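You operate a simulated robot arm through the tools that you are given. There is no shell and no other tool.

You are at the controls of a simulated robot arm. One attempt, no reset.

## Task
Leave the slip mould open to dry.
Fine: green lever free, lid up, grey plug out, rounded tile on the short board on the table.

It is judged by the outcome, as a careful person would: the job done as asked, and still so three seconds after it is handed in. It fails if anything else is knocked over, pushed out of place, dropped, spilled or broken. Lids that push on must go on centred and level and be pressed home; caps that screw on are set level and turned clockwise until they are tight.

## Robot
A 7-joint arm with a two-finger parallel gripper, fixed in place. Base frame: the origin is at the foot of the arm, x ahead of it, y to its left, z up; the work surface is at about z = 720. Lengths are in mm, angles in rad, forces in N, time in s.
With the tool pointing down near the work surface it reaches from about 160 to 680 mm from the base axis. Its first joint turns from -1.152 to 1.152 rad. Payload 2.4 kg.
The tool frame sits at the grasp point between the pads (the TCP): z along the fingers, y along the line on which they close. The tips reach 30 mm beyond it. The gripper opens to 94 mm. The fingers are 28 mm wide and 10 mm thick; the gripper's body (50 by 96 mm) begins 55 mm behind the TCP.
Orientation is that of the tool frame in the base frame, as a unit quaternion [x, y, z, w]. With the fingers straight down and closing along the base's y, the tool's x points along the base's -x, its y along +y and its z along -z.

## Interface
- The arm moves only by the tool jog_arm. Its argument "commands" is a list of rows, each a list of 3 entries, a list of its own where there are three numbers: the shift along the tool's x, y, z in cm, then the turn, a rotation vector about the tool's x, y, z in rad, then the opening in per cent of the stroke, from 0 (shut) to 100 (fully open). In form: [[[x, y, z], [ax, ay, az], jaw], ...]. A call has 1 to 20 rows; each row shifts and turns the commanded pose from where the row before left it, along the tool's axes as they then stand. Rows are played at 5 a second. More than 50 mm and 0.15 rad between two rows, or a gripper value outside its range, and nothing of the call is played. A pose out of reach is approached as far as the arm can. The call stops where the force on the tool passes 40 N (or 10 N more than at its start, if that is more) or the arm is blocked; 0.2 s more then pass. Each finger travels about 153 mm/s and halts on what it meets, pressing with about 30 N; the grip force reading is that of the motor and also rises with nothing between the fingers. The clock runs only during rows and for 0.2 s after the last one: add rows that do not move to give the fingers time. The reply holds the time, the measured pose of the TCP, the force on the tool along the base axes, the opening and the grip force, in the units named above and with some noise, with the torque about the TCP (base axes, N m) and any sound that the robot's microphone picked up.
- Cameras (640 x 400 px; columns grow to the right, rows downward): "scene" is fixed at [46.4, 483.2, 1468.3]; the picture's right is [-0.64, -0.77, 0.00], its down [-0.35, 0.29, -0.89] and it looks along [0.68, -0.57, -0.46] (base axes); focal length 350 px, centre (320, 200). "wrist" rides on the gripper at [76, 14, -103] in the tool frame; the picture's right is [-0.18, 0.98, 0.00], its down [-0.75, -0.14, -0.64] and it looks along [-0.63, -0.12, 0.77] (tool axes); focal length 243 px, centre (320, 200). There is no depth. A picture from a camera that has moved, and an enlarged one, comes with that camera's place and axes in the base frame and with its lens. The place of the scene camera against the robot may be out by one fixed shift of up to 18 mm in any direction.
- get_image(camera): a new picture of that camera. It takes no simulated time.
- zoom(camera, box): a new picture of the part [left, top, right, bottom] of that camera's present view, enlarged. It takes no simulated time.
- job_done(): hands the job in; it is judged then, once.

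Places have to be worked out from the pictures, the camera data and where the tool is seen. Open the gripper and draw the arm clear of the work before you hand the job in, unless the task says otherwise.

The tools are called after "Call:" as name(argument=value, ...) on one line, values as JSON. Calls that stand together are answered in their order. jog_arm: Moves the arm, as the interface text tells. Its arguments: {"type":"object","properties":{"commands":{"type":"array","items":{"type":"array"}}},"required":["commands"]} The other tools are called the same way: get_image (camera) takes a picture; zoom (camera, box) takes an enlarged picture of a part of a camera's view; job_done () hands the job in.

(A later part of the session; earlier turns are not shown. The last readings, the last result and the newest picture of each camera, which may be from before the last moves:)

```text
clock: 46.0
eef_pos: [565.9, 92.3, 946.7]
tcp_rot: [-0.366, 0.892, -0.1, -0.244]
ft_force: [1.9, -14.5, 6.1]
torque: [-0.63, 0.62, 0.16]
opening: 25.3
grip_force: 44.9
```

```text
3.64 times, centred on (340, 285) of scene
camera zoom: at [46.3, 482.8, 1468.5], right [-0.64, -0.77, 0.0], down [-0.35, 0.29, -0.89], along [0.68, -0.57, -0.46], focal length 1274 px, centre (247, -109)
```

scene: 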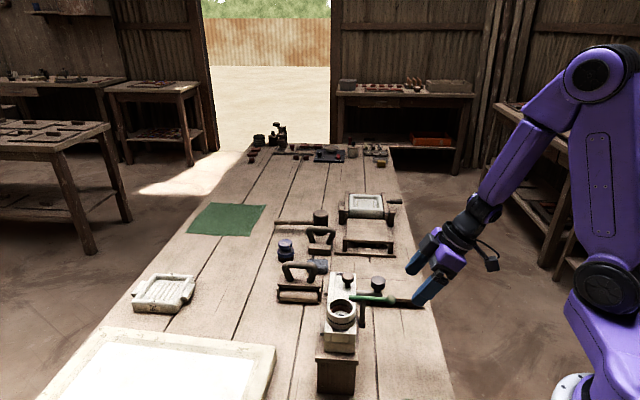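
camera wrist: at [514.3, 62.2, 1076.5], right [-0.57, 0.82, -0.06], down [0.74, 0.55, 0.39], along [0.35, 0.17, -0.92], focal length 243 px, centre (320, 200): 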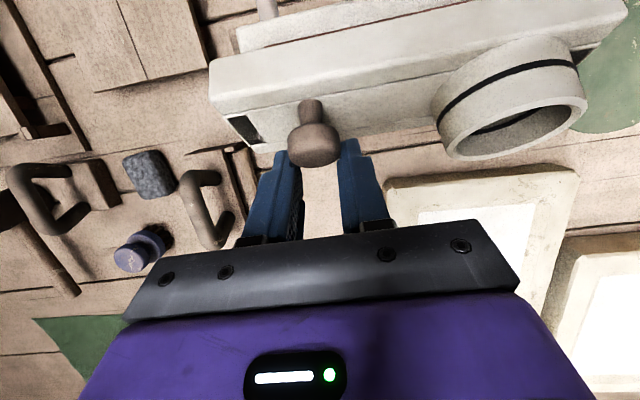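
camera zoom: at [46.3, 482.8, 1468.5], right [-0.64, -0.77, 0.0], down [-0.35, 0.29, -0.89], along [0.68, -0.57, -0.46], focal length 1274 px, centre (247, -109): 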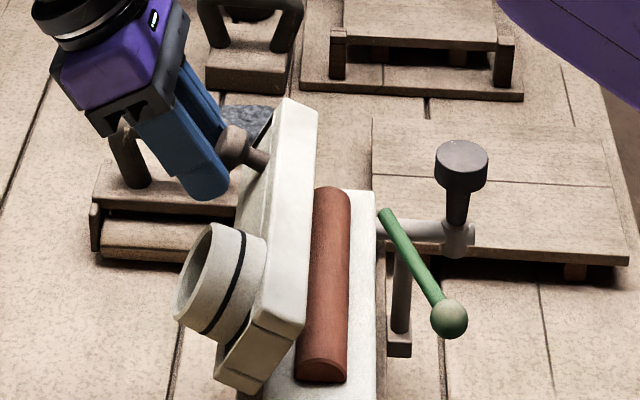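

Lid at ~74°. More of the same toward vertical.

Call:
jog_arm(commands=[[[-0.15, 0, 0.03], [0, 0.06, 0], 10], [[-0.4, 0, 0.03], [0, 0.05, 0], 10], [[-0.4, 0, 0.03], [0, 0.05, 0], 10], [[-0.35, 0, 0.03], [0, 0.0, 0], 10], [[0, 0, 0], [0, 0, 0], 10]])

Call:
zoom(camera="wrist", box=[220, 60, 420, 210])

Call:
zoom(camera="scene", box=[260, 230, 420, 340])

```text
clock: 47.2
eef_pos: [572.7, 99.0, 938.6]
tcp_rot: [-0.359, 0.87, -0.131, -0.313]
ft_force: [8.8, -11.1, 15.6]
torque: [-0.74, 0.71, 0.23]
opening: 25.4
grip_force: 45.0
```

```text
2.67 times, centred on (320, 135) of wrist
camera zoom: at [568.2, 115.2, 1066.6], right [-0.59, 0.8, -0.12], down [0.8, 0.6, 0.02], along [0.08, -0.09, -0.99], focal length 647 px, centre (320, 373)
```

zoom: 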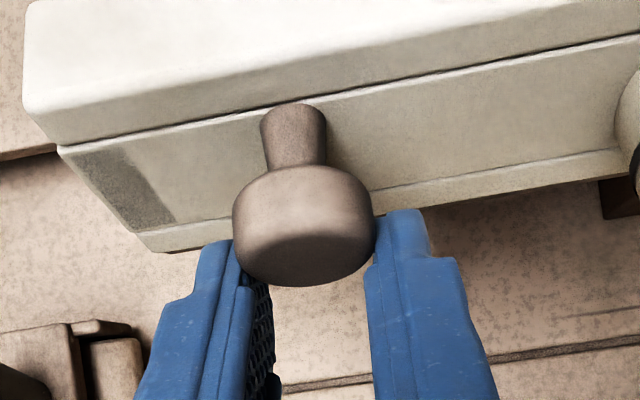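

```text
3.64 times, centred on (340, 285) of scene
camera zoom: at [46.4, 482.8, 1468.5], right [-0.64, -0.77, 0.0], down [-0.35, 0.29, -0.89], along [0.68, -0.57, -0.46], focal length 1274 px, centre (247, -109)
```

zoom: 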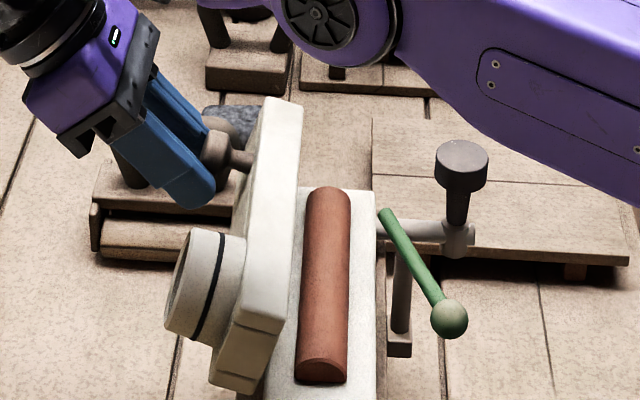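

The lid is nearly vertical (~85°). A few more small steps.

Call:
jog_arm(commands=[[[-0.15, 0, 0.03], [0, 0.05, 0], 10], [[-0.35, 0, 0.05], [0, 0.04, 0], 10], [[-0.35, 0, 0.05], [0, 0.03, 0], 10], [[0, 0, 0], [0, 0, 0], 10]])

Call:
zoom(camera="wrist", box=[220, 60, 420, 210])

Call:
zoom(camera="scene", box=[260, 230, 420, 340])

```text
clock: 47.8
eef_pos: [575.7, 100.5, 936.1]
tcp_rot: [-0.357, 0.863, -0.143, -0.327]
ft_force: [3.8, 0.1, -2.7]
torque: [0.13, -0.24, -0.07]
opening: 25.0
grip_force: 45.0
out of reach, approached as far as the arm can: row 2
stopped in row 2: the force on the tool passed its limit at 51 N (the readings are from after the stop); the commanded pose is now the measured one
```

```text
2.67 times, centred on (320, 135) of wrist
camera zoom: at [572.0, 121.0, 1063.8], right [-0.6, 0.79, -0.14], down [0.8, 0.6, -0.02], along [0.07, -0.12, -0.99], focal length 647 px, centre (320, 373)
```

zoom: 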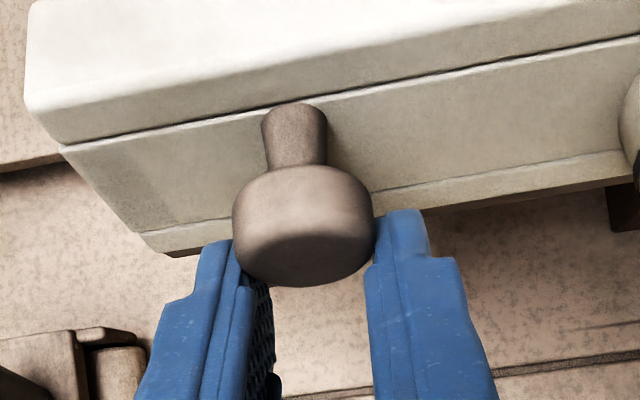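

```text
3.64 times, centred on (340, 285) of scene
camera zoom: at [46.4, 483.2, 1468.3], right [-0.64, -0.77, 0.0], down [-0.35, 0.29, -0.89], along [0.68, -0.57, -0.46], focal length 1274 px, centre (247, -109)
```

zoom: 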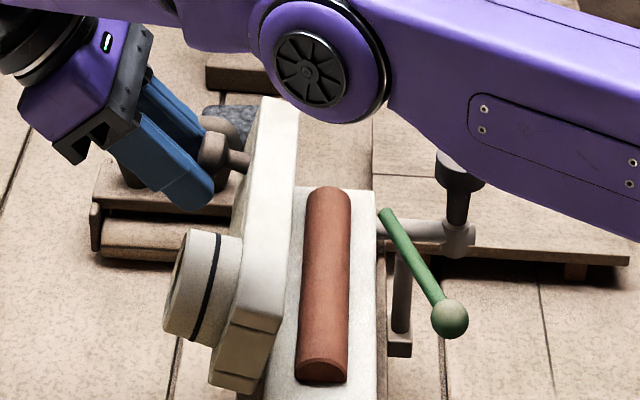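

Arm is at its limit with the lid about vertical and practically no load on the tool. I open the fingers in place and see whether the lid holds.

Call:
jog_arm(commands=[[[0, 0, 0], [0, 0, 0], 32], [[0, 0, 0], [0, 0, 0], 45], [[0, 0, 0], [0, 0, 0], 50]])

Call:
get_image(camera="wrist")

Call:
zoom(camera="scene", box=[260, 230, 420, 340])

```text
clock: 48.6
eef_pos: [573.8, 100.5, 936.4]
tcp_rot: [-0.358, 0.862, -0.143, -0.328]
ft_force: [-0.2, 0.6, -0.6]
torque: [-0.04, -0.02, -0.01]
opening: 46.6
grip_force: 0.1
```

```text
taken
camera wrist: at [571.7, 121.3, 1064.0], right [-0.6, 0.79, -0.14], down [0.8, 0.6, -0.02], along [0.06, -0.12, -0.99], focal length 243 px, centre (320, 200)
```

wrist: 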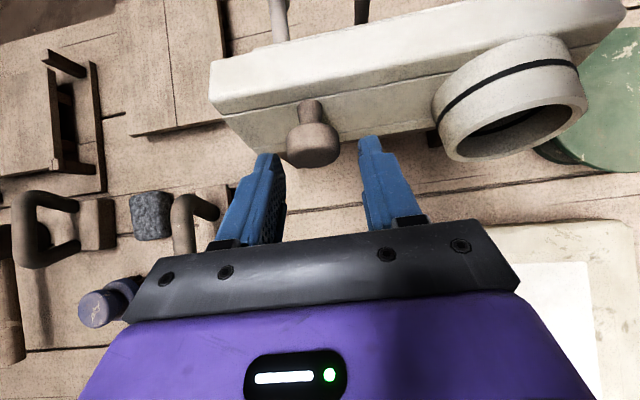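

```text
3.64 times, centred on (340, 285) of scene
camera zoom: at [46.4, 483.2, 1468.3], right [-0.64, -0.77, 0.0], down [-0.35, 0.29, -0.89], along [0.68, -0.57, -0.46], focal length 1274 px, centre (247, -109)
```

zoom: 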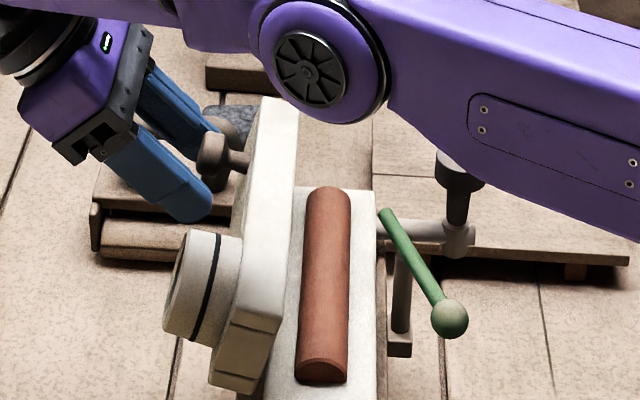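

The lid stays up by itself. I withdraw straight upwards, then level the tool.

Call:
jog_arm(commands=[[[1.33, 0, -1.49], [0, 0, 0], 55], [[1.33, 0, -1.49], [0, 0, 0], 55], [[2, 0, -2.24], [0, 0, 0], 55], [[0, 0, 0], [0, 0, 0], 55]])

Call:
get_image(camera="wrist")

Call:
zoom(camera="scene", box=[260, 230, 420, 340])

```text
clock: 49.6
eef_pos: [568.8, 97.8, 1008.0]
tcp_rot: [-0.358, 0.863, -0.143, -0.327]
ft_force: [-0.2, -0.1, -0.2]
torque: [-0.02, 0.02, 0.01]
opening: 51.8
grip_force: 0.1
out of reach, approached as far as the arm can: row 3
```

```text
taken
camera wrist: at [566.8, 117.6, 1135.9], right [-0.6, 0.79, -0.14], down [0.8, 0.6, -0.02], along [0.06, -0.12, -0.99], focal length 243 px, centre (320, 200)
```

wrist: 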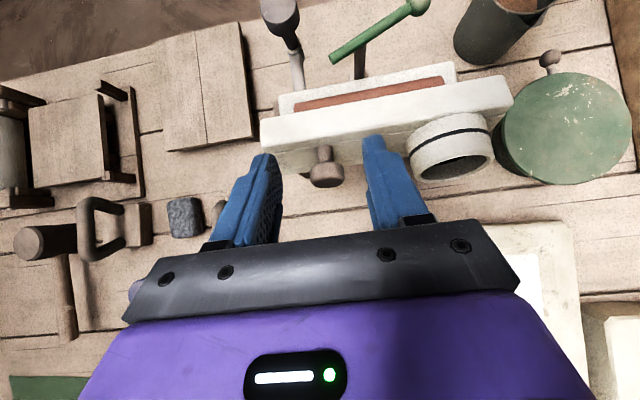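

```text
3.64 times, centred on (340, 285) of scene
camera zoom: at [46.4, 483.2, 1468.3], right [-0.64, -0.77, 0.0], down [-0.35, 0.29, -0.89], along [0.68, -0.57, -0.46], focal length 1274 px, centre (247, -109)
```

zoom: 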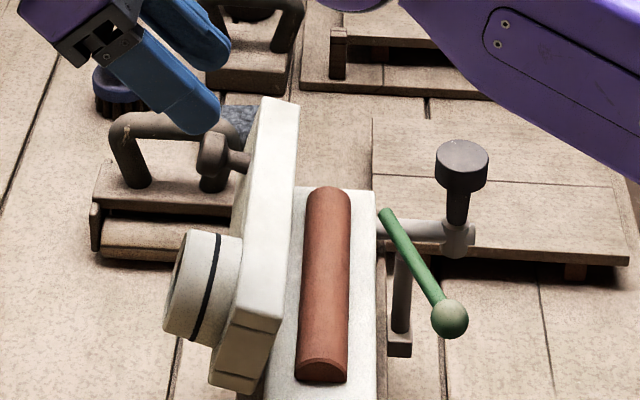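

Lid is up and steady, and the tile is a half-round red-brown piece lying lengthwise on the mould base. I level the tool, go above it, and turn so the fingers will close across its width.

Call:
jog_arm(commands=[[[0, 0, 0], [0, -0.122, 0], 55], [[0, 0, 0], [0, -0.122, 0], 55], [[0, 0, 0], [0, -0.122, 0], 55], [[0, 0, 0], [0, -0.122, 0], 55], [[0, 0, 0], [0, -0.122, 0], 55], [[0, 0, 0], [0, -0.122, 0], 55], [[1, 0, -3], [0, 0, 0], 70], [[3, 1.4, -3], [0, 0, 0], 70], [[3, 1.4, -1.2], [0, 0, 0], 70], [[2.7, 1.4, 0], [0, 0, 0], 70], [[0, 0, 0], [0, 0, 0], 70]])

Call:
get_image(camera="wrist")

```text
clock: 52.0
eef_pos: [469.3, 59.9, 1076.7]
tcp_rot: [-0.385, 0.923, -0.006, 0.003]
ft_force: [0.0, 0.1, 0.9]
torque: [-0.01, 0.02, -0.02]
opening: 65.8
grip_force: 0.0
```

```text
taken
camera wrist: at [405.1, 17.0, 1179.4], right [-0.57, 0.82, -0.01], down [0.62, 0.44, 0.64], along [0.53, 0.36, -0.76], focal length 243 px, centre (320, 200)
```

wrist: 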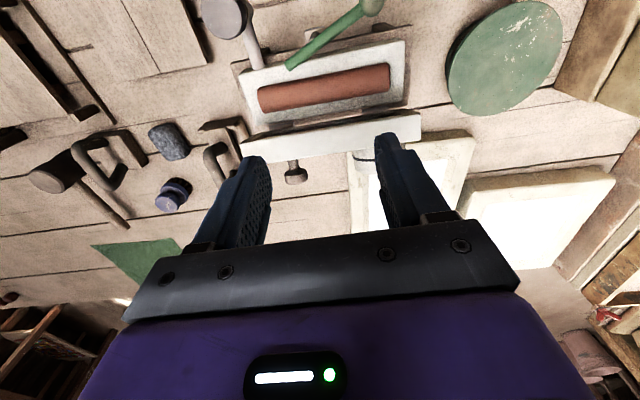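

Clear view of the open mould. I zoom in to measure the tile.

Call:
zoom(camera="wrist", box=[220, 20, 430, 160])

Call:
zoom(camera="scene", box=[300, 260, 420, 370])

```text
2.86 times, centred on (325, 90) of wrist
camera zoom: at [405.1, 17.0, 1179.4], right [-0.57, 0.82, -0.01], down [0.62, 0.44, 0.64], along [0.53, 0.36, -0.76], focal length 693 px, centre (306, 514)
```

zoom: 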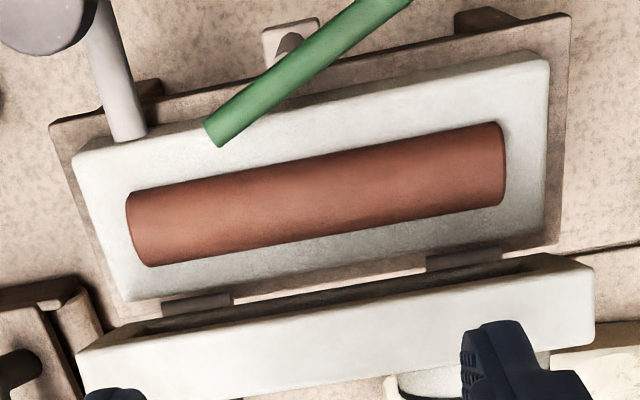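

```text
3.64 times, centred on (360, 315) of scene
camera zoom: at [46.3, 483.2, 1468.3], right [-0.64, -0.77, 0.0], down [-0.35, 0.29, -0.89], along [0.68, -0.57, -0.46], focal length 1274 px, centre (174, -218)
```

zoom: 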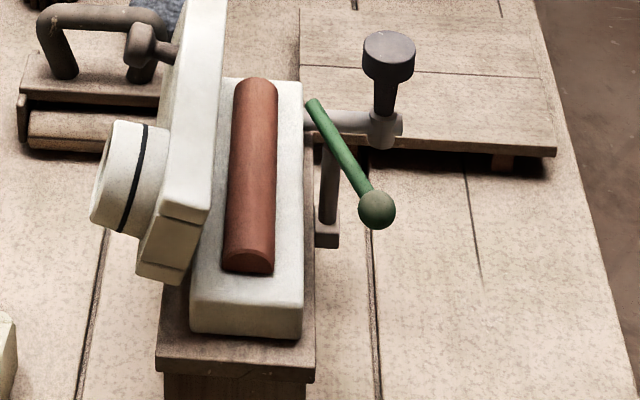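

The lid rests at about 75°, leaning over the tile, so it should go further before I reach in. I'll close the fingers, come down between tile and lid, and gently push the lid's inner edge further open.

Call:
jog_arm(commands=[[[0, 0, 0], [0, 0, 0], 0], [[0, 0, 0], [0, 0, 0], 0], [[0, 0, 4], [0, 0, 0], 0], [[0, 0, 4], [0, 0, 0], 0], [[0, 0, 3], [0, 0, 0], 0], [[0, 0, 2], [0, 0, 0], 0], [[0, 0, 0], [0, 0, 0], 0]])

Call:
get_image(camera="wrist")

Call:
zoom(camera="scene", box=[300, 230, 460, 340])

```text
clock: 53.6
eef_pos: [471.8, 60.1, 946.4]
tcp_rot: [-0.385, 0.923, -0.006, 0.002]
ft_force: [-0.4, 0.6, 0.2]
torque: [0.02, 0.04, -0.01]
opening: 0.0
grip_force: 29.7
```

```text
taken
camera wrist: at [406.8, 17.7, 1050.5], right [-0.57, 0.82, -0.01], down [0.62, 0.44, 0.64], along [0.53, 0.36, -0.76], focal length 243 px, centre (320, 200)
```

wrist: 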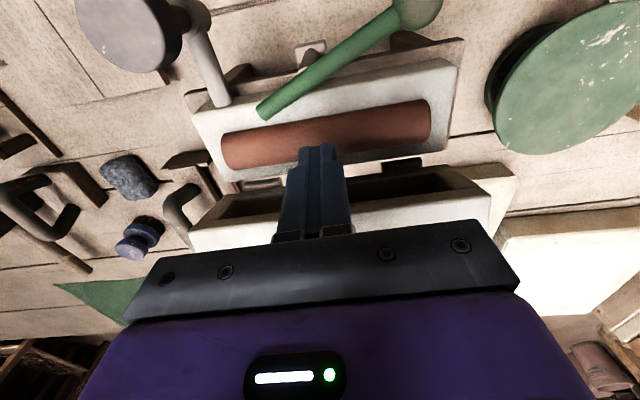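

```text
3.64 times, centred on (380, 285) of scene
camera zoom: at [46.4, 483.2, 1468.3], right [-0.64, -0.77, 0.0], down [-0.35, 0.29, -0.89], along [0.68, -0.57, -0.46], focal length 1274 px, centre (102, -109)
```

zoom: 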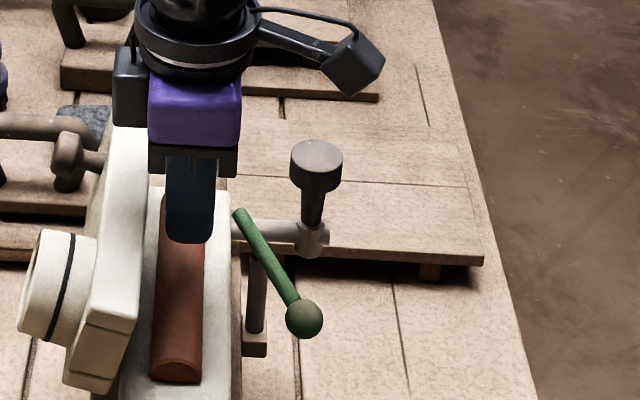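

Fingers are between tile and lid. Now push toward the lid in small steps.

Call:
jog_arm(commands=[[[-0.5, 0, 0], [0, 0, 0], 0], [[-0.5, 0, 0], [0, 0, 0], 0], [[-0.4, 0, 0], [0, 0, 0], 0], [[-0.4, 0, 0], [0, 0, 0], 0], [[0, 0, 0], [0, 0, 0], 0]])

Call:
get_image(camera="wrist")

Call:
zoom(camera="scene", box=[270, 230, 430, 340])

```text
clock: 54.8
eef_pos: [484.3, 72.6, 948.2]
tcp_rot: [-0.386, 0.923, -0.006, 0.003]
ft_force: [-0.1, 0.2, 0.1]
torque: [0.0, -0.01, -0.01]
opening: 0.3
grip_force: 30.2
```

```text
taken
camera wrist: at [419.9, 30.0, 1050.4], right [-0.57, 0.82, -0.01], down [0.62, 0.44, 0.64], along [0.53, 0.36, -0.76], focal length 243 px, centre (320, 200)
```

wrist: 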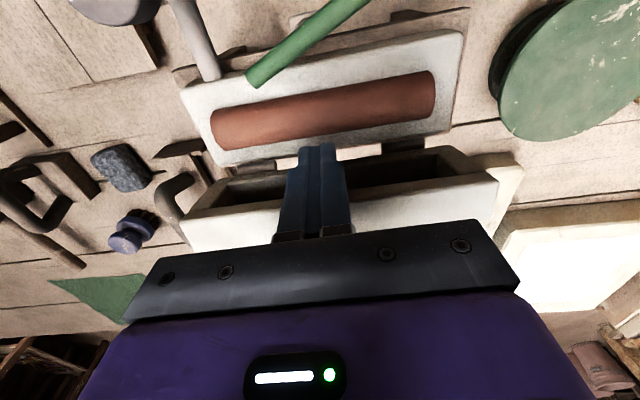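

```text
3.64 times, centred on (350, 285) of scene
camera zoom: at [46.4, 483.2, 1468.3], right [-0.64, -0.77, 0.0], down [-0.35, 0.29, -0.89], along [0.68, -0.57, -0.46], focal length 1274 px, centre (211, -109)
```

zoom: 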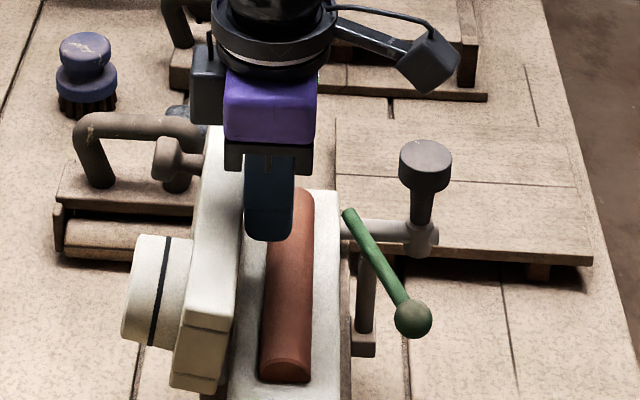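

No contact force yet; continue a bit further.

Call:
jog_arm(commands=[[[-0.4, 0, 0], [0, 0, 0], 0], [[-0.4, 0, 0], [0, 0, 0], 0], [[-0.4, 0, 0], [0, 0, 0], 0], [[0, 0, 0], [0, 0, 0], 0]])

Call:
get_image(camera="wrist")

Call:
zoom(camera="scene", box=[270, 230, 430, 340])

```text
clock: 55.8
eef_pos: [493.4, 81.4, 947.7]
tcp_rot: [-0.386, 0.923, -0.006, 0.002]
ft_force: [0.3, 0.4, -0.1]
torque: [-0.04, 0.0, 0.0]
opening: 0.1
grip_force: 30.1
```

```text
taken
camera wrist: at [429.0, 38.3, 1051.1], right [-0.57, 0.82, -0.01], down [0.62, 0.44, 0.64], along [0.53, 0.36, -0.76], focal length 243 px, centre (320, 200)
```

wrist: 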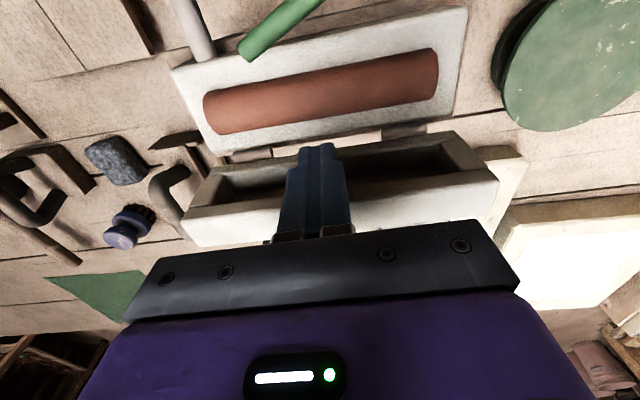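

```text
3.64 times, centred on (350, 285) of scene
camera zoom: at [46.4, 483.2, 1468.3], right [-0.64, -0.77, 0.0], down [-0.35, 0.29, -0.89], along [0.68, -0.57, -0.46], focal length 1274 px, centre (211, -109)
```

zoom: 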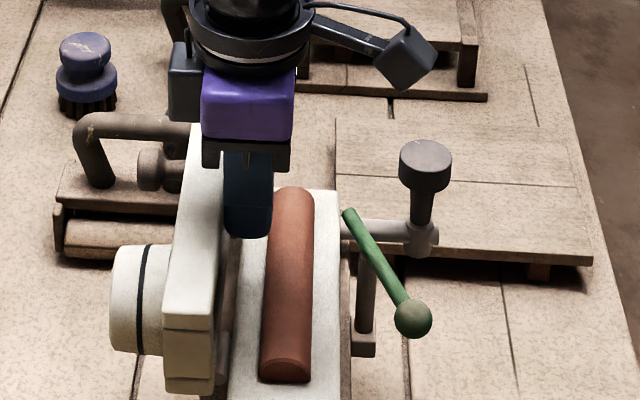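

The lid is now upright (~90°) with negligible force. A little further for margin.

Call:
jog_arm(commands=[[[-0.4, 0, 0], [0, 0, 0], 0], [[-0.4, 0, 0], [0, 0, 0], 0], [[-0.3, 0, 0], [0, 0, 0], 0], [[0, 0, 0], [0, 0, 0], 0]])

Call:
zoom(camera="scene", box=[270, 230, 430, 340])

```text
clock: 56.8
eef_pos: [500.5, 88.1, 947.1]
tcp_rot: [-0.385, 0.923, -0.005, 0.002]
ft_force: [-0.4, 0.5, -0.5]
torque: [-0.04, 0.0, -0.02]
opening: 0.1
grip_force: 29.5
```

```text
3.64 times, centred on (350, 285) of scene
camera zoom: at [46.4, 483.2, 1468.3], right [-0.64, -0.77, 0.0], down [-0.35, 0.29, -0.89], along [0.68, -0.57, -0.46], focal length 1274 px, centre (211, -109)
```

zoom: 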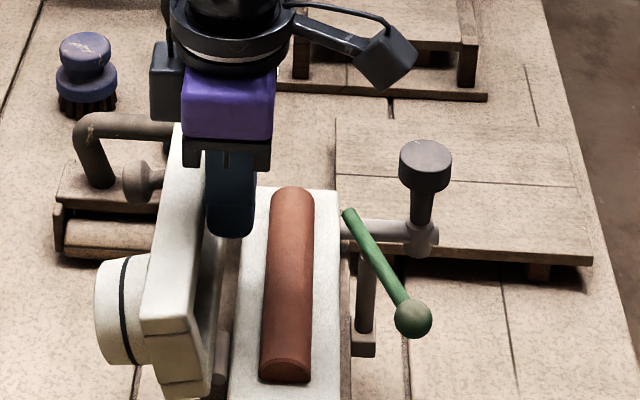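

The lid leans back to ~100° and stays. I back away, rise, and turn the wrist 90° so the fingers close across the tile.

Call:
jog_arm(commands=[[[1.5, 0, 0], [0, 0, 0], 0], [[1, 0, -3], [0, 0, 0], 0], [[1, 0, -3], [0, 0, 0], 0], [[0, 0, -3], [0, 0, 0], 20], [[0, 0, 0], [0, 0, 0.1428], 50], [[0, 0, 0], [0, 0, 0.1428], 50], [[0, 0, 0], [0, 0, 0.1428], 50], [[0, 0, 0], [0, 0, 0.1428], 50], [[0, 0, 0], [0, 0, 0.1428], 50], [[0, 0, 0], [0, 0, 0.1428], 50], [[0, 0, 0], [0, 0, 0.1428], 50], [[0, 0, 0], [0, 0, 0.1428], 50], [[0, 0, 0], [0, 0, 0.1428], 50], [[0, 0, 0], [0, 0, 0.1428], 50], [[0, 0, 0], [0, 0, 0.1428], 50], [[0, 0, 0], [0, 0, 0], 50]])

Call:
get_image(camera="wrist")

Call:
zoom(camera="wrist", box=[220, 60, 420, 220])

Call:
zoom(camera="scene", box=[270, 230, 430, 340])

```text
clock: 60.2
eef_pos: [474.3, 63.9, 1037.7]
tcp_rot: [0.38, 0.925, -0.002, 0.006]
ft_force: [-0.3, -0.3, 0.2]
torque: [0.01, 0.0, 0.03]
opening: 47.0
grip_force: 0.1
```

```text
taken
camera wrist: at [430.2, 129.0, 1139.9], right [0.82, 0.57, 0.0], down [0.43, -0.63, 0.65], along [0.37, -0.53, -0.76], focal length 243 px, centre (320, 200)
```

wrist: 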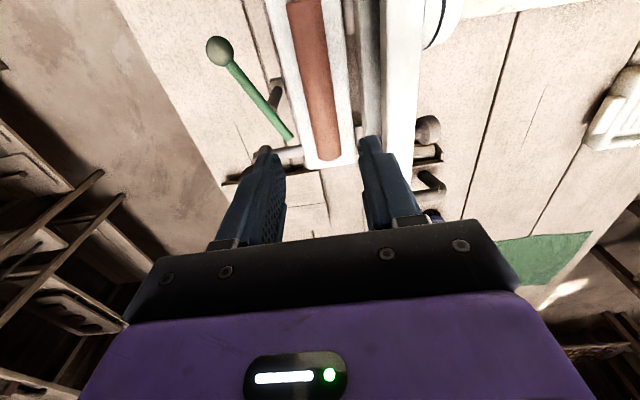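

```text
2.50 times, centred on (320, 140) of wrist
camera zoom: at [430.2, 129.0, 1139.9], right [0.82, 0.57, 0.0], down [0.43, -0.63, 0.65], along [0.37, -0.53, -0.76], focal length 606 px, centre (320, 350)
```

zoom: 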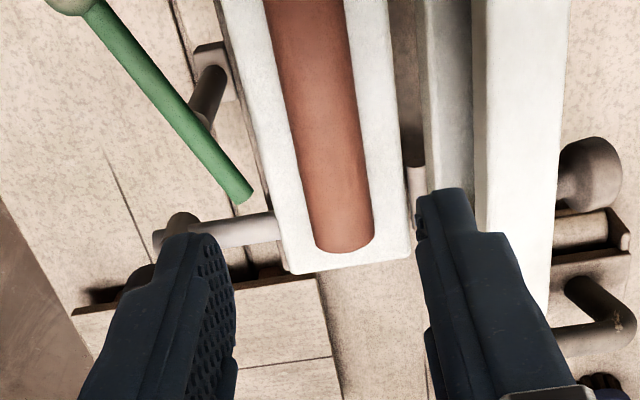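

```text
3.64 times, centred on (350, 285) of scene
camera zoom: at [46.4, 483.2, 1468.3], right [-0.64, -0.77, 0.0], down [-0.35, 0.29, -0.89], along [0.68, -0.57, -0.46], focal length 1274 px, centre (211, -109)
```

zoom: 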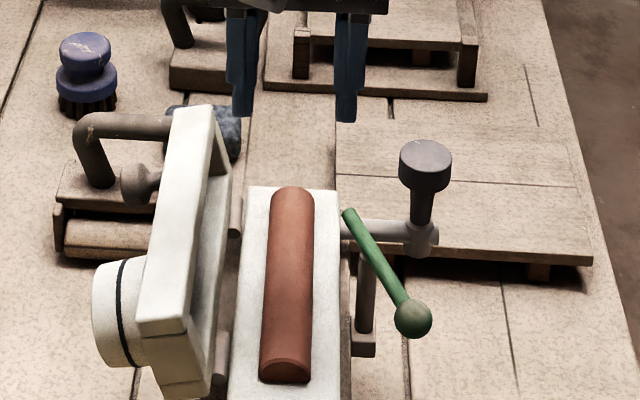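

Lid now leans back about 105° with its inside exposed. The tile centre is at about b≈381.7 with width 30 mm, right under the tool. I narrow to 42 mm and descend to just above, then check.

Call:
jog_arm(commands=[[[0.1, 0.12, 0], [0, 0, 0], 45], [[0, 0, 4], [0, 0, 0], 45], [[0, 0, 4], [0, 0, 0], 45], [[0, 0, 3], [0, 0, 0], 45], [[0, 0, 0], [0, 0, 0], 45]])

Call:
get_image(camera="wrist")

Call:
zoom(camera="scene", box=[310, 260, 390, 320])

```text
clock: 61.4
eef_pos: [474.0, 65.4, 926.7]
tcp_rot: [0.379, 0.925, -0.002, 0.005]
ft_force: [1.0, -0.9, 0.6]
torque: [-0.03, 0.0, 0.01]
opening: 42.3
grip_force: 0.0
```

```text
taken
camera wrist: at [429.2, 130.7, 1030.0], right [0.82, 0.57, 0.0], down [0.43, -0.62, 0.65], along [0.37, -0.53, -0.76], focal length 243 px, centre (320, 200)
```

wrist: 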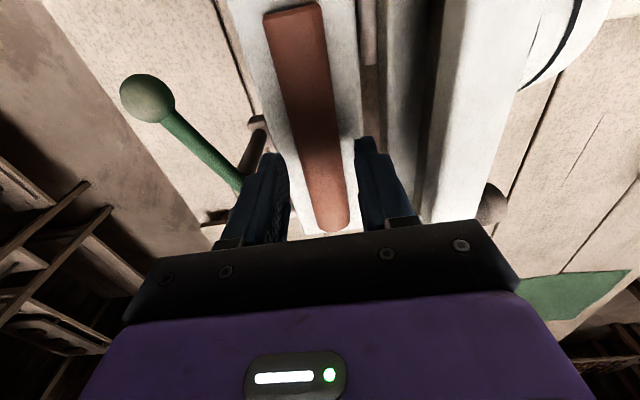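

```text
6.67 times, centred on (350, 290) of scene
camera zoom: at [46.4, 483.2, 1468.3], right [-0.64, -0.77, 0.0], down [-0.35, 0.29, -0.89], along [0.68, -0.57, -0.46], focal length 2336 px, centre (120, -400)
```

zoom: 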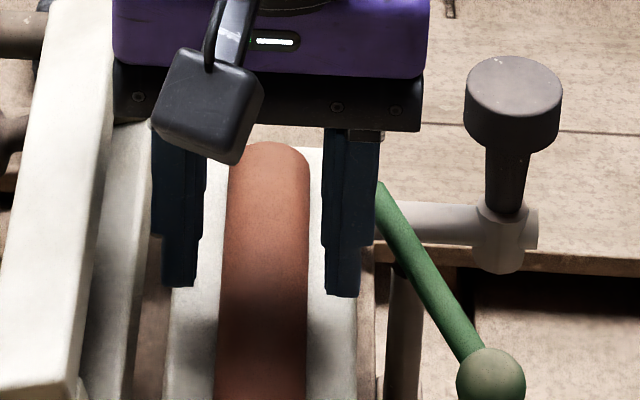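

The fingers straddle the tile and clear the lid and lever. I go down further, slowly.

Call:
jog_arm(commands=[[[0, -0.08, 0.6], [0, 0, 0], 45], [[0, 0, 0.5], [0, 0, 0], 45], [[0, 0, 0.2], [0, 0, 0], 45], [[0, 0, 0.2], [0, 0, 0], 45], [[0, 0, 0], [0, 0, 0], 45]])

Call:
zoom(camera="scene", box=[310, 260, 390, 320])

Call:
zoom(camera="wrist", box=[240, 100, 400, 240])

```text
clock: 62.6
eef_pos: [474.8, 64.4, 913.4]
tcp_rot: [0.38, 0.925, -0.002, 0.005]
ft_force: [-0.7, 0.2, -0.7]
torque: [0.0, -0.01, 0.0]
opening: 42.2
grip_force: 0.0
```

```text
6.67 times, centred on (350, 290) of scene
camera zoom: at [46.4, 483.2, 1468.3], right [-0.64, -0.77, 0.0], down [-0.35, 0.29, -0.89], along [0.68, -0.57, -0.46], focal length 2336 px, centre (120, -400)
```

zoom: 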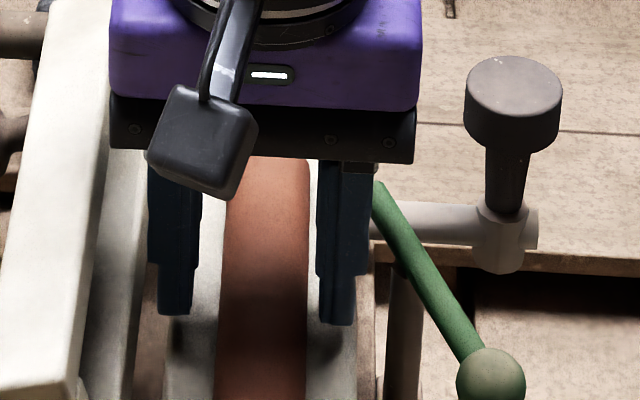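

```text
2.86 times, centred on (320, 170) of wrist
camera zoom: at [431.4, 130.2, 1015.7], right [0.82, 0.57, 0.0], down [0.43, -0.62, 0.65], along [0.37, -0.53, -0.76], focal length 693 px, centre (320, 286)
```

zoom: 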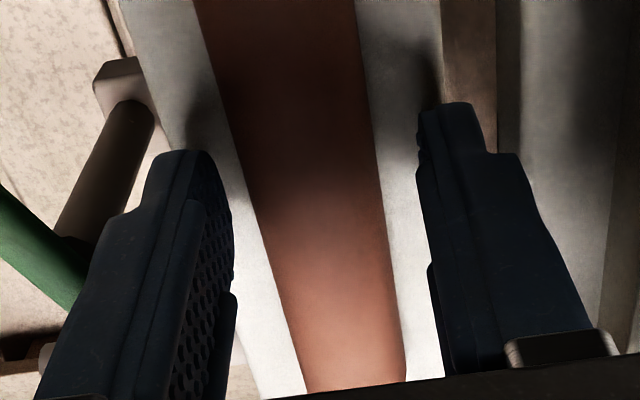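

Tips at z≈883 with no contact yet. Three more 2 mm steps.

Call:
jog_arm(commands=[[[0, 0, 0.2], [0, 0, 0], 45], [[0, 0, 0.2], [0, 0, 0], 45], [[0, 0, 0.2], [0, 0, 0], 45], [[0, 0, 0], [0, 0, 0], 45]])

Call:
zoom(camera="scene", box=[310, 260, 390, 320])

```text
clock: 63.6
eef_pos: [476.2, 64.9, 907.2]
tcp_rot: [0.38, 0.925, -0.002, 0.006]
ft_force: [-0.5, -0.3, 1.0]
torque: [-0.05, 0.0, -0.01]
opening: 42.2
grip_force: 0.0
```

```text
6.67 times, centred on (350, 290) of scene
camera zoom: at [46.4, 483.2, 1468.3], right [-0.64, -0.77, 0.0], down [-0.35, 0.29, -0.89], along [0.68, -0.57, -0.46], focal length 2336 px, centre (120, -400)
```

zoom: 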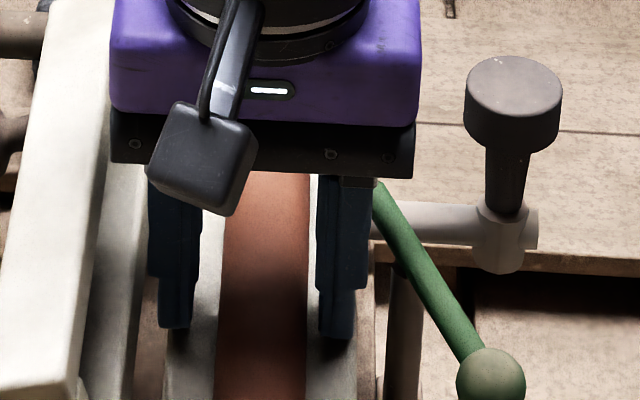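

Still free. Two 1 mm steps more, then close gently on the tile.

Call:
jog_arm(commands=[[[0, -0.05, 0.1], [0, 0, 0], 45], [[0, 0, 0.1], [0, 0, 0], 45], [[0, 0, 0], [0, 0, 0], 45]])

Call:
jog_arm(commands=[[[0, 0, 0], [0, 0, 0], 36], [[0, 0, 0], [0, 0, 0], 30], [[0, 0, 0], [0, 0, 0], 25], [[0, 0, 0], [0, 0, 0], 25]])

Call:
zoom(camera="scene", box=[310, 260, 390, 320])

Call:
zoom(camera="wrist", box=[240, 100, 400, 240])

```text
clock: 64.4
eef_pos: [476.3, 62.5, 906.4]
tcp_rot: [0.38, 0.925, -0.002, 0.006]
ft_force: [-0.5, 0.2, 0.4]
torque: [0.02, -0.02, 0.03]
opening: 42.5
grip_force: 0.1
```

```text
clock: 65.4
eef_pos: [475.3, 63.8, 905.4]
tcp_rot: [0.38, 0.925, -0.002, 0.006]
ft_force: [-0.4, -1.3, 0.9]
torque: [0.0, 0.03, 0.0]
opening: 29.3
grip_force: 30.7
```

```text
6.67 times, centred on (350, 290) of scene
camera zoom: at [46.3, 483.2, 1468.3], right [-0.64, -0.77, 0.0], down [-0.35, 0.29, -0.89], along [0.68, -0.57, -0.46], focal length 2336 px, centre (120, -400)
```

zoom: 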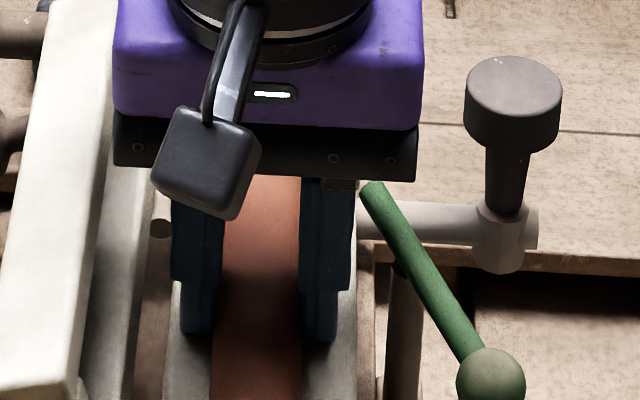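

```text
2.86 times, centred on (320, 170) of wrist
camera zoom: at [431.2, 128.9, 1007.8], right [0.82, 0.57, 0.0], down [0.43, -0.62, 0.65], along [0.37, -0.53, -0.76], focal length 693 px, centre (320, 286)
```

zoom: 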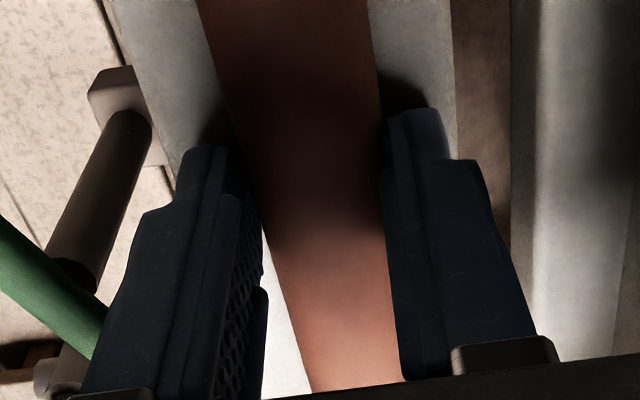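

Tile held at 29.3 mm width. Lift slowly and check that it comes along.

Call:
jog_arm(commands=[[[0, 0, -0.3], [0, 0, 0], 15], [[0, 0, -0.5], [0, 0, 0], 15], [[0, 0, -1], [0, 0, 0], 15], [[0, 0, -1.5], [0, 0, 0], 15], [[0, 0, 0], [0, 0, 0], 15]])

Call:
get_image(camera="scene")

Call:
zoom(camera="scene", box=[290, 240, 410, 330])

Call:
get_image(camera="wrist")

```text
clock: 66.6
eef_pos: [473.8, 64.9, 939.4]
tcp_rot: [0.38, 0.925, -0.003, 0.005]
ft_force: [-0.4, -0.5, -1.1]
torque: [0.0, 0.0, 0.01]
opening: 29.2
grip_force: 30.0
```

```text
taken
```

scene: 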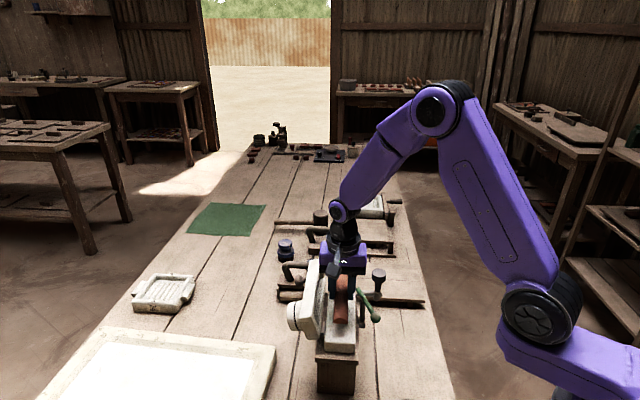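

```text
4.44 times, centred on (350, 285) of scene
camera zoom: at [46.4, 483.2, 1468.3], right [-0.64, -0.77, 0.0], down [-0.35, 0.29, -0.89], along [0.68, -0.57, -0.46], focal length 1557 px, centre (187, -178)
```

zoom: 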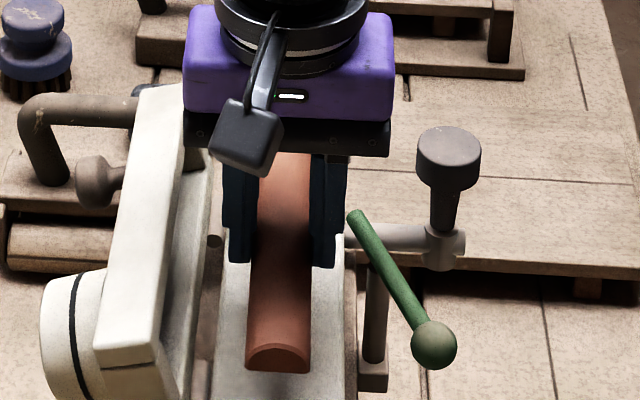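

```text
taken
camera wrist: at [430.4, 129.0, 1039.8], right [0.82, 0.57, 0.0], down [0.43, -0.62, 0.65], along [0.37, -0.53, -0.76], focal length 243 px, centre (320, 200)
```

wrist: 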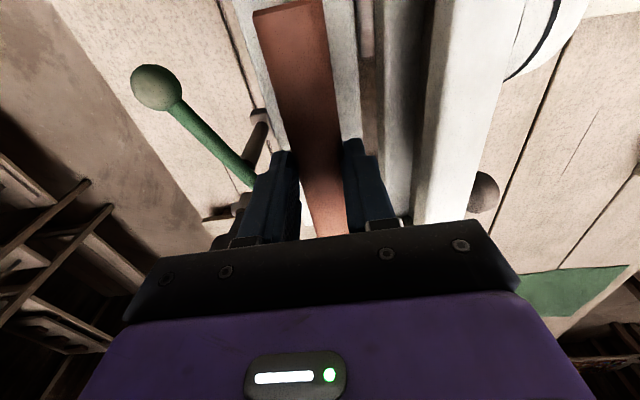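

The tile is free of the mould and firmly held. I lift high, carry it over the two-slat board (spanning roughly a 469–630, b 147–347 in the diagonal frame, top ≈745), and turn it 90° so it lies along the slats.

Call:
jog_arm(commands=[[[0, 0, -4], [0, 0, 0], 15], [[0, 0, -4], [0, 0, 0], 15], [[0, 0, -4], [0, 0, 0], 15], [[-3.66, -2.23, 0], [0, 0, 0], 15], [[-3.66, -2.23, 0], [0, 0, 0], 15], [[-3.66, -2.23, 0], [0, 0, 0], 15], [[-3.66, -2.23, 0], [0, 0, 0], 15], [[-3.66, -2.23, 0], [0, 0, 0], 15], [[-3.66, -2.23, 0], [0, 0, 0], 15], [[0, 0, 0], [0, 0, 0], 15]])

Call:
jog_arm(commands=[[[0, 0, 0], [0, 0, -0.1428], 15], [[0, 0, 0], [0, 0, -0.1428], 15], [[0, 0, 0], [0, 0, -0.1428], 15], [[0, 0, 0], [0, 0, -0.1428], 15], [[0, 0, 0], [0, 0, -0.1428], 15], [[0, 0, 0], [0, 0, -0.1428], 15], [[0, 0, 0], [0, 0, -0.1428], 15], [[0, 0, 0], [0, 0, -0.1428], 15], [[0, 0, 0], [0, 0, -0.1428], 15], [[0, 0, 0], [0, 0, -0.1428], 15], [[0, 0, 0], [0, 0, -0.1428], 15], [[0, 0, 0], [0, 0, 0], 15]])

Call:
get_image(camera="wrist")

Call:
get_image(camera="scene")

```text
clock: 68.8
eef_pos: [537.8, -182.1, 1059.6]
tcp_rot: [0.379, 0.925, -0.003, 0.005]
ft_force: [-0.4, -0.3, -1.2]
torque: [-0.01, -0.04, 0.01]
opening: 29.5
grip_force: 29.8
```

```text
clock: 71.4
eef_pos: [535.5, -183.7, 1061.6]
tcp_rot: [-0.386, 0.922, -0.006, 0.003]
ft_force: [-0.3, -1.1, -1.8]
torque: [0.03, 0.0, -0.01]
opening: 29.1
grip_force: 29.9
```

```text
taken
camera wrist: at [472.1, -226.8, 1163.7], right [-0.57, 0.82, -0.01], down [0.62, 0.44, 0.64], along [0.53, 0.36, -0.77], focal length 243 px, centre (320, 200)
```

wrist: 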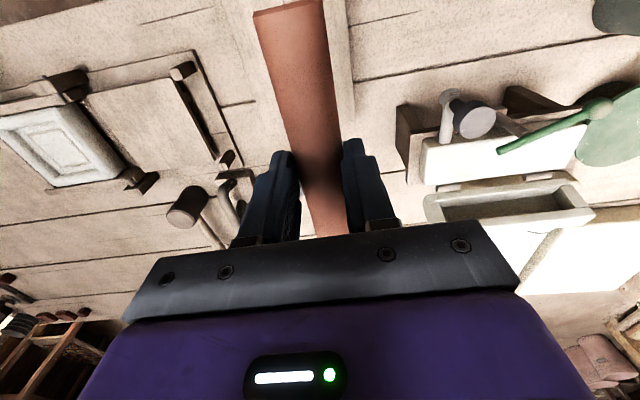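

```text
taken
```

scene: 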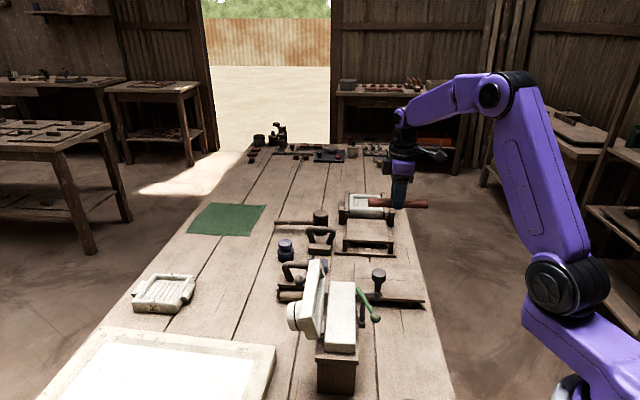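

I check the board itself in the scene view before lowering.

Call:
zoom(camera="scene", box=[340, 230, 440, 310])

Call:
zoom(camera="wrist", box=[180, 0, 440, 170])

```text
5.00 times, centred on (390, 270) of scene
camera zoom: at [46.4, 483.2, 1468.3], right [-0.64, -0.77, 0.0], down [-0.35, 0.29, -0.89], along [0.68, -0.57, -0.46], focal length 1752 px, centre (-30, -150)
```

zoom: 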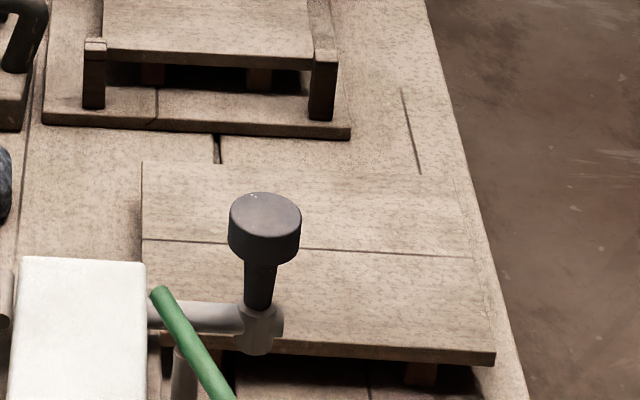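

```text
2.35 times, centred on (310, 85) of wrist
camera zoom: at [472.1, -226.8, 1163.7], right [-0.57, 0.82, -0.01], down [0.62, 0.44, 0.64], along [0.53, 0.36, -0.77], focal length 571 px, centre (344, 471)
```

zoom: 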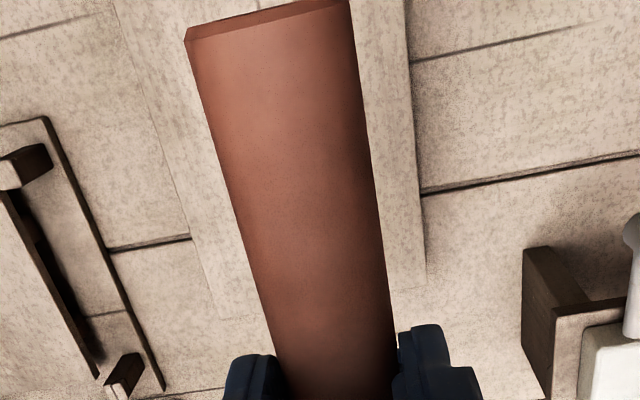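

The rack behind is beyond my reach and holds other things; this low board on the table (a 469–628, b 147–350) is the target. I level the tool exactly, centre over the near slat and lower the tile to about 25 mm above it.

Call:
jog_arm(commands=[[[0, -0.4, 0], [-0.0134, 0, 0], 15], [[0, 0, 4.3], [0, 0, 0], 15], [[0, 0, 4.3], [0, 0, 0], 15], [[0, 0, 4.3], [0, 0, 0], 15], [[0, 0, 4.3], [0, 0, 0], 15], [[0, 0, 4.3], [0, 0, 0], 15], [[0, 0, 4.0], [0, 0, 0], 15], [[0, 0, 0], [0, 0, 0], 15]])

Call:
get_image(camera="wrist")

Call:
zoom(camera="scene", box=[340, 220, 440, 310])

```text
clock: 73.2
eef_pos: [538.0, -184.3, 807.2]
tcp_rot: [-0.385, 0.923, -0.001, 0.0]
ft_force: [-0.4, -0.1, -0.6]
torque: [0.01, -0.02, -0.01]
opening: 29.3
grip_force: 30.4
```

```text
taken
camera wrist: at [474.6, -228.1, 910.2], right [-0.57, 0.82, 0.0], down [0.63, 0.44, 0.64], along [0.53, 0.37, -0.77], focal length 243 px, centre (320, 200)
```

wrist: 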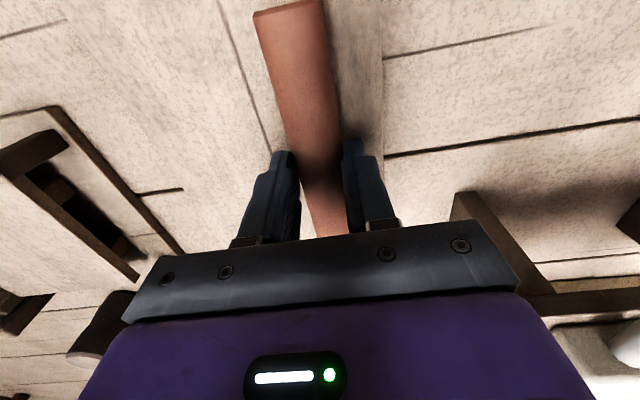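

```text
4.44 times, centred on (390, 265) of scene
camera zoom: at [46.4, 483.2, 1468.3], right [-0.64, -0.77, 0.0], down [-0.35, 0.29, -0.89], along [0.68, -0.57, -0.46], focal length 1557 px, centre (9, -89)
```

zoom: 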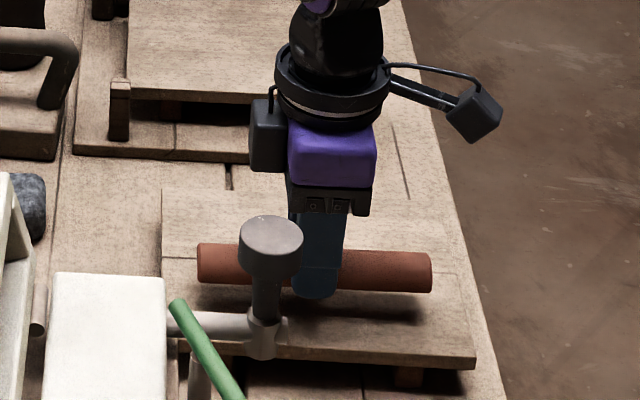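

The tile hovers over the near slat, inside its edges. Lower 22 mm, then creep down.

Call:
jog_arm(commands=[[[0, 0, 1], [0, 0, 0], 15], [[0, 0, 0.7], [0, 0, 0], 15], [[0, 0, 0.5], [0, 0, 0], 15], [[0, 0, 0], [0, 0, 0], 15]])

Call:
zoom(camera="scene", box=[350, 255, 420, 305])

```text
clock: 74.2
eef_pos: [538.0, -185.9, 785.8]
tcp_rot: [-0.386, 0.922, 0.001, -0.001]
ft_force: [-3.9, 2.4, 9.9]
torque: [0.67, -0.43, 0.29]
opening: 29.4
grip_force: 30.3
```

```text
8.00 times, centred on (385, 280) of scene
camera zoom: at [46.1, 483.3, 1468.3], right [-0.64, -0.77, 0.0], down [-0.35, 0.29, -0.89], along [0.68, -0.57, -0.46], focal length 2803 px, centre (-200, -440)
```

zoom: 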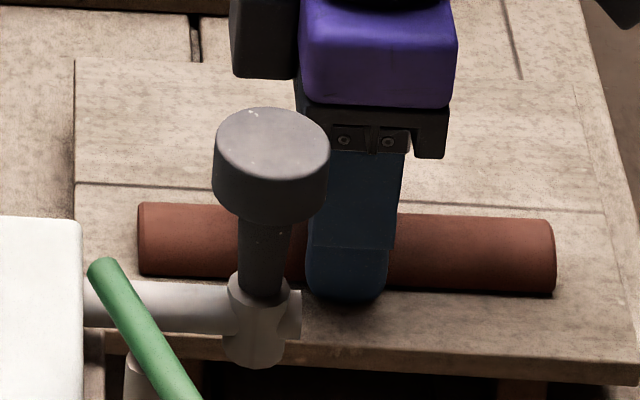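

First touch is on the +b end of the tile (torque). I tilt the tool slightly to level it and come down a fraction more.

Call:
jog_arm(commands=[[[0, 0, 0], [0, -0.015, 0], 15], [[0, 0, 0.05], [0, 0, 0], 15], [[0, 0, 0], [0, 0, 0], 15]])

```text
clock: 75.0
eef_pos: [538.4, -187.1, 783.6]
tcp_rot: [-0.385, 0.923, 0.003, 0.007]
ft_force: [-5.4, 1.6, 17.2]
torque: [-0.25, 0.44, -0.06]
opening: 29.5
grip_force: 30.3
```

Contact is now spread along the tile (load centre inside its length). I release by opening slowly.

Call:
jog_arm(commands=[[[0, 0, -0.03], [0, 0, 0], 28], [[0, 0, 0], [0, 0, 0], 34], [[0, 0, 0], [0, 0, 0], 40], [[0, 0, 0], [0, 0, 0], 48], [[0, 0, 0], [0, 0, 0], 48]])

Call:
zoom(camera="scene", box=[350, 255, 420, 305])

Call:
get_image(camera="wrist")

```text
clock: 76.2
eef_pos: [540.5, -188.6, 784.3]
tcp_rot: [-0.385, 0.923, 0.002, 0.009]
ft_force: [5.3, -1.7, 10.2]
torque: [0.02, 0.09, 0.01]
opening: 41.8
grip_force: 0.0
```

```text
8.00 times, centred on (385, 280) of scene
camera zoom: at [46.3, 483.2, 1468.3], right [-0.64, -0.77, 0.0], down [-0.35, 0.29, -0.89], along [0.68, -0.57, -0.46], focal length 2803 px, centre (-200, -440)
```

zoom: 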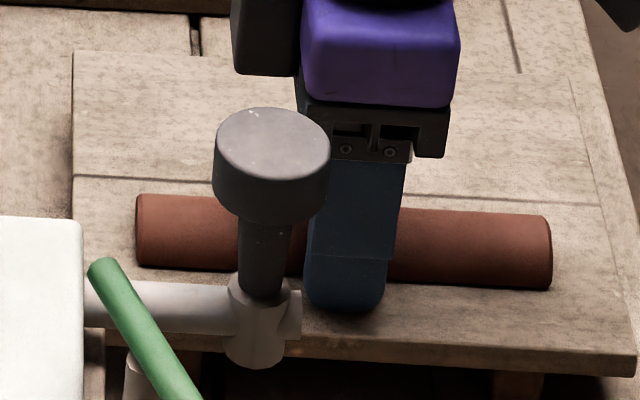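

```text
taken
camera wrist: at [475.6, -231.9, 886.2], right [-0.57, 0.82, 0.0], down [0.62, 0.43, 0.66], along [0.54, 0.37, -0.76], focal length 243 px, centre (320, 200)
```

wrist: 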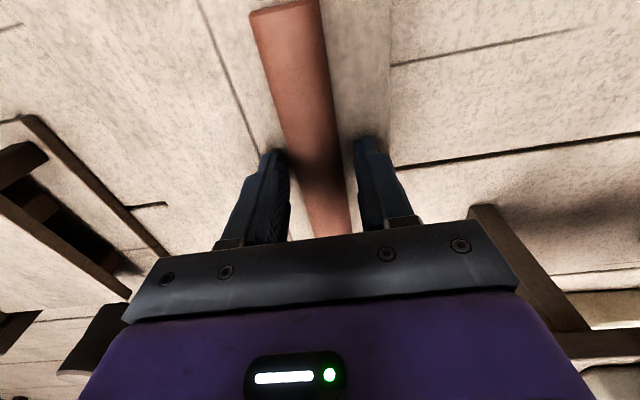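

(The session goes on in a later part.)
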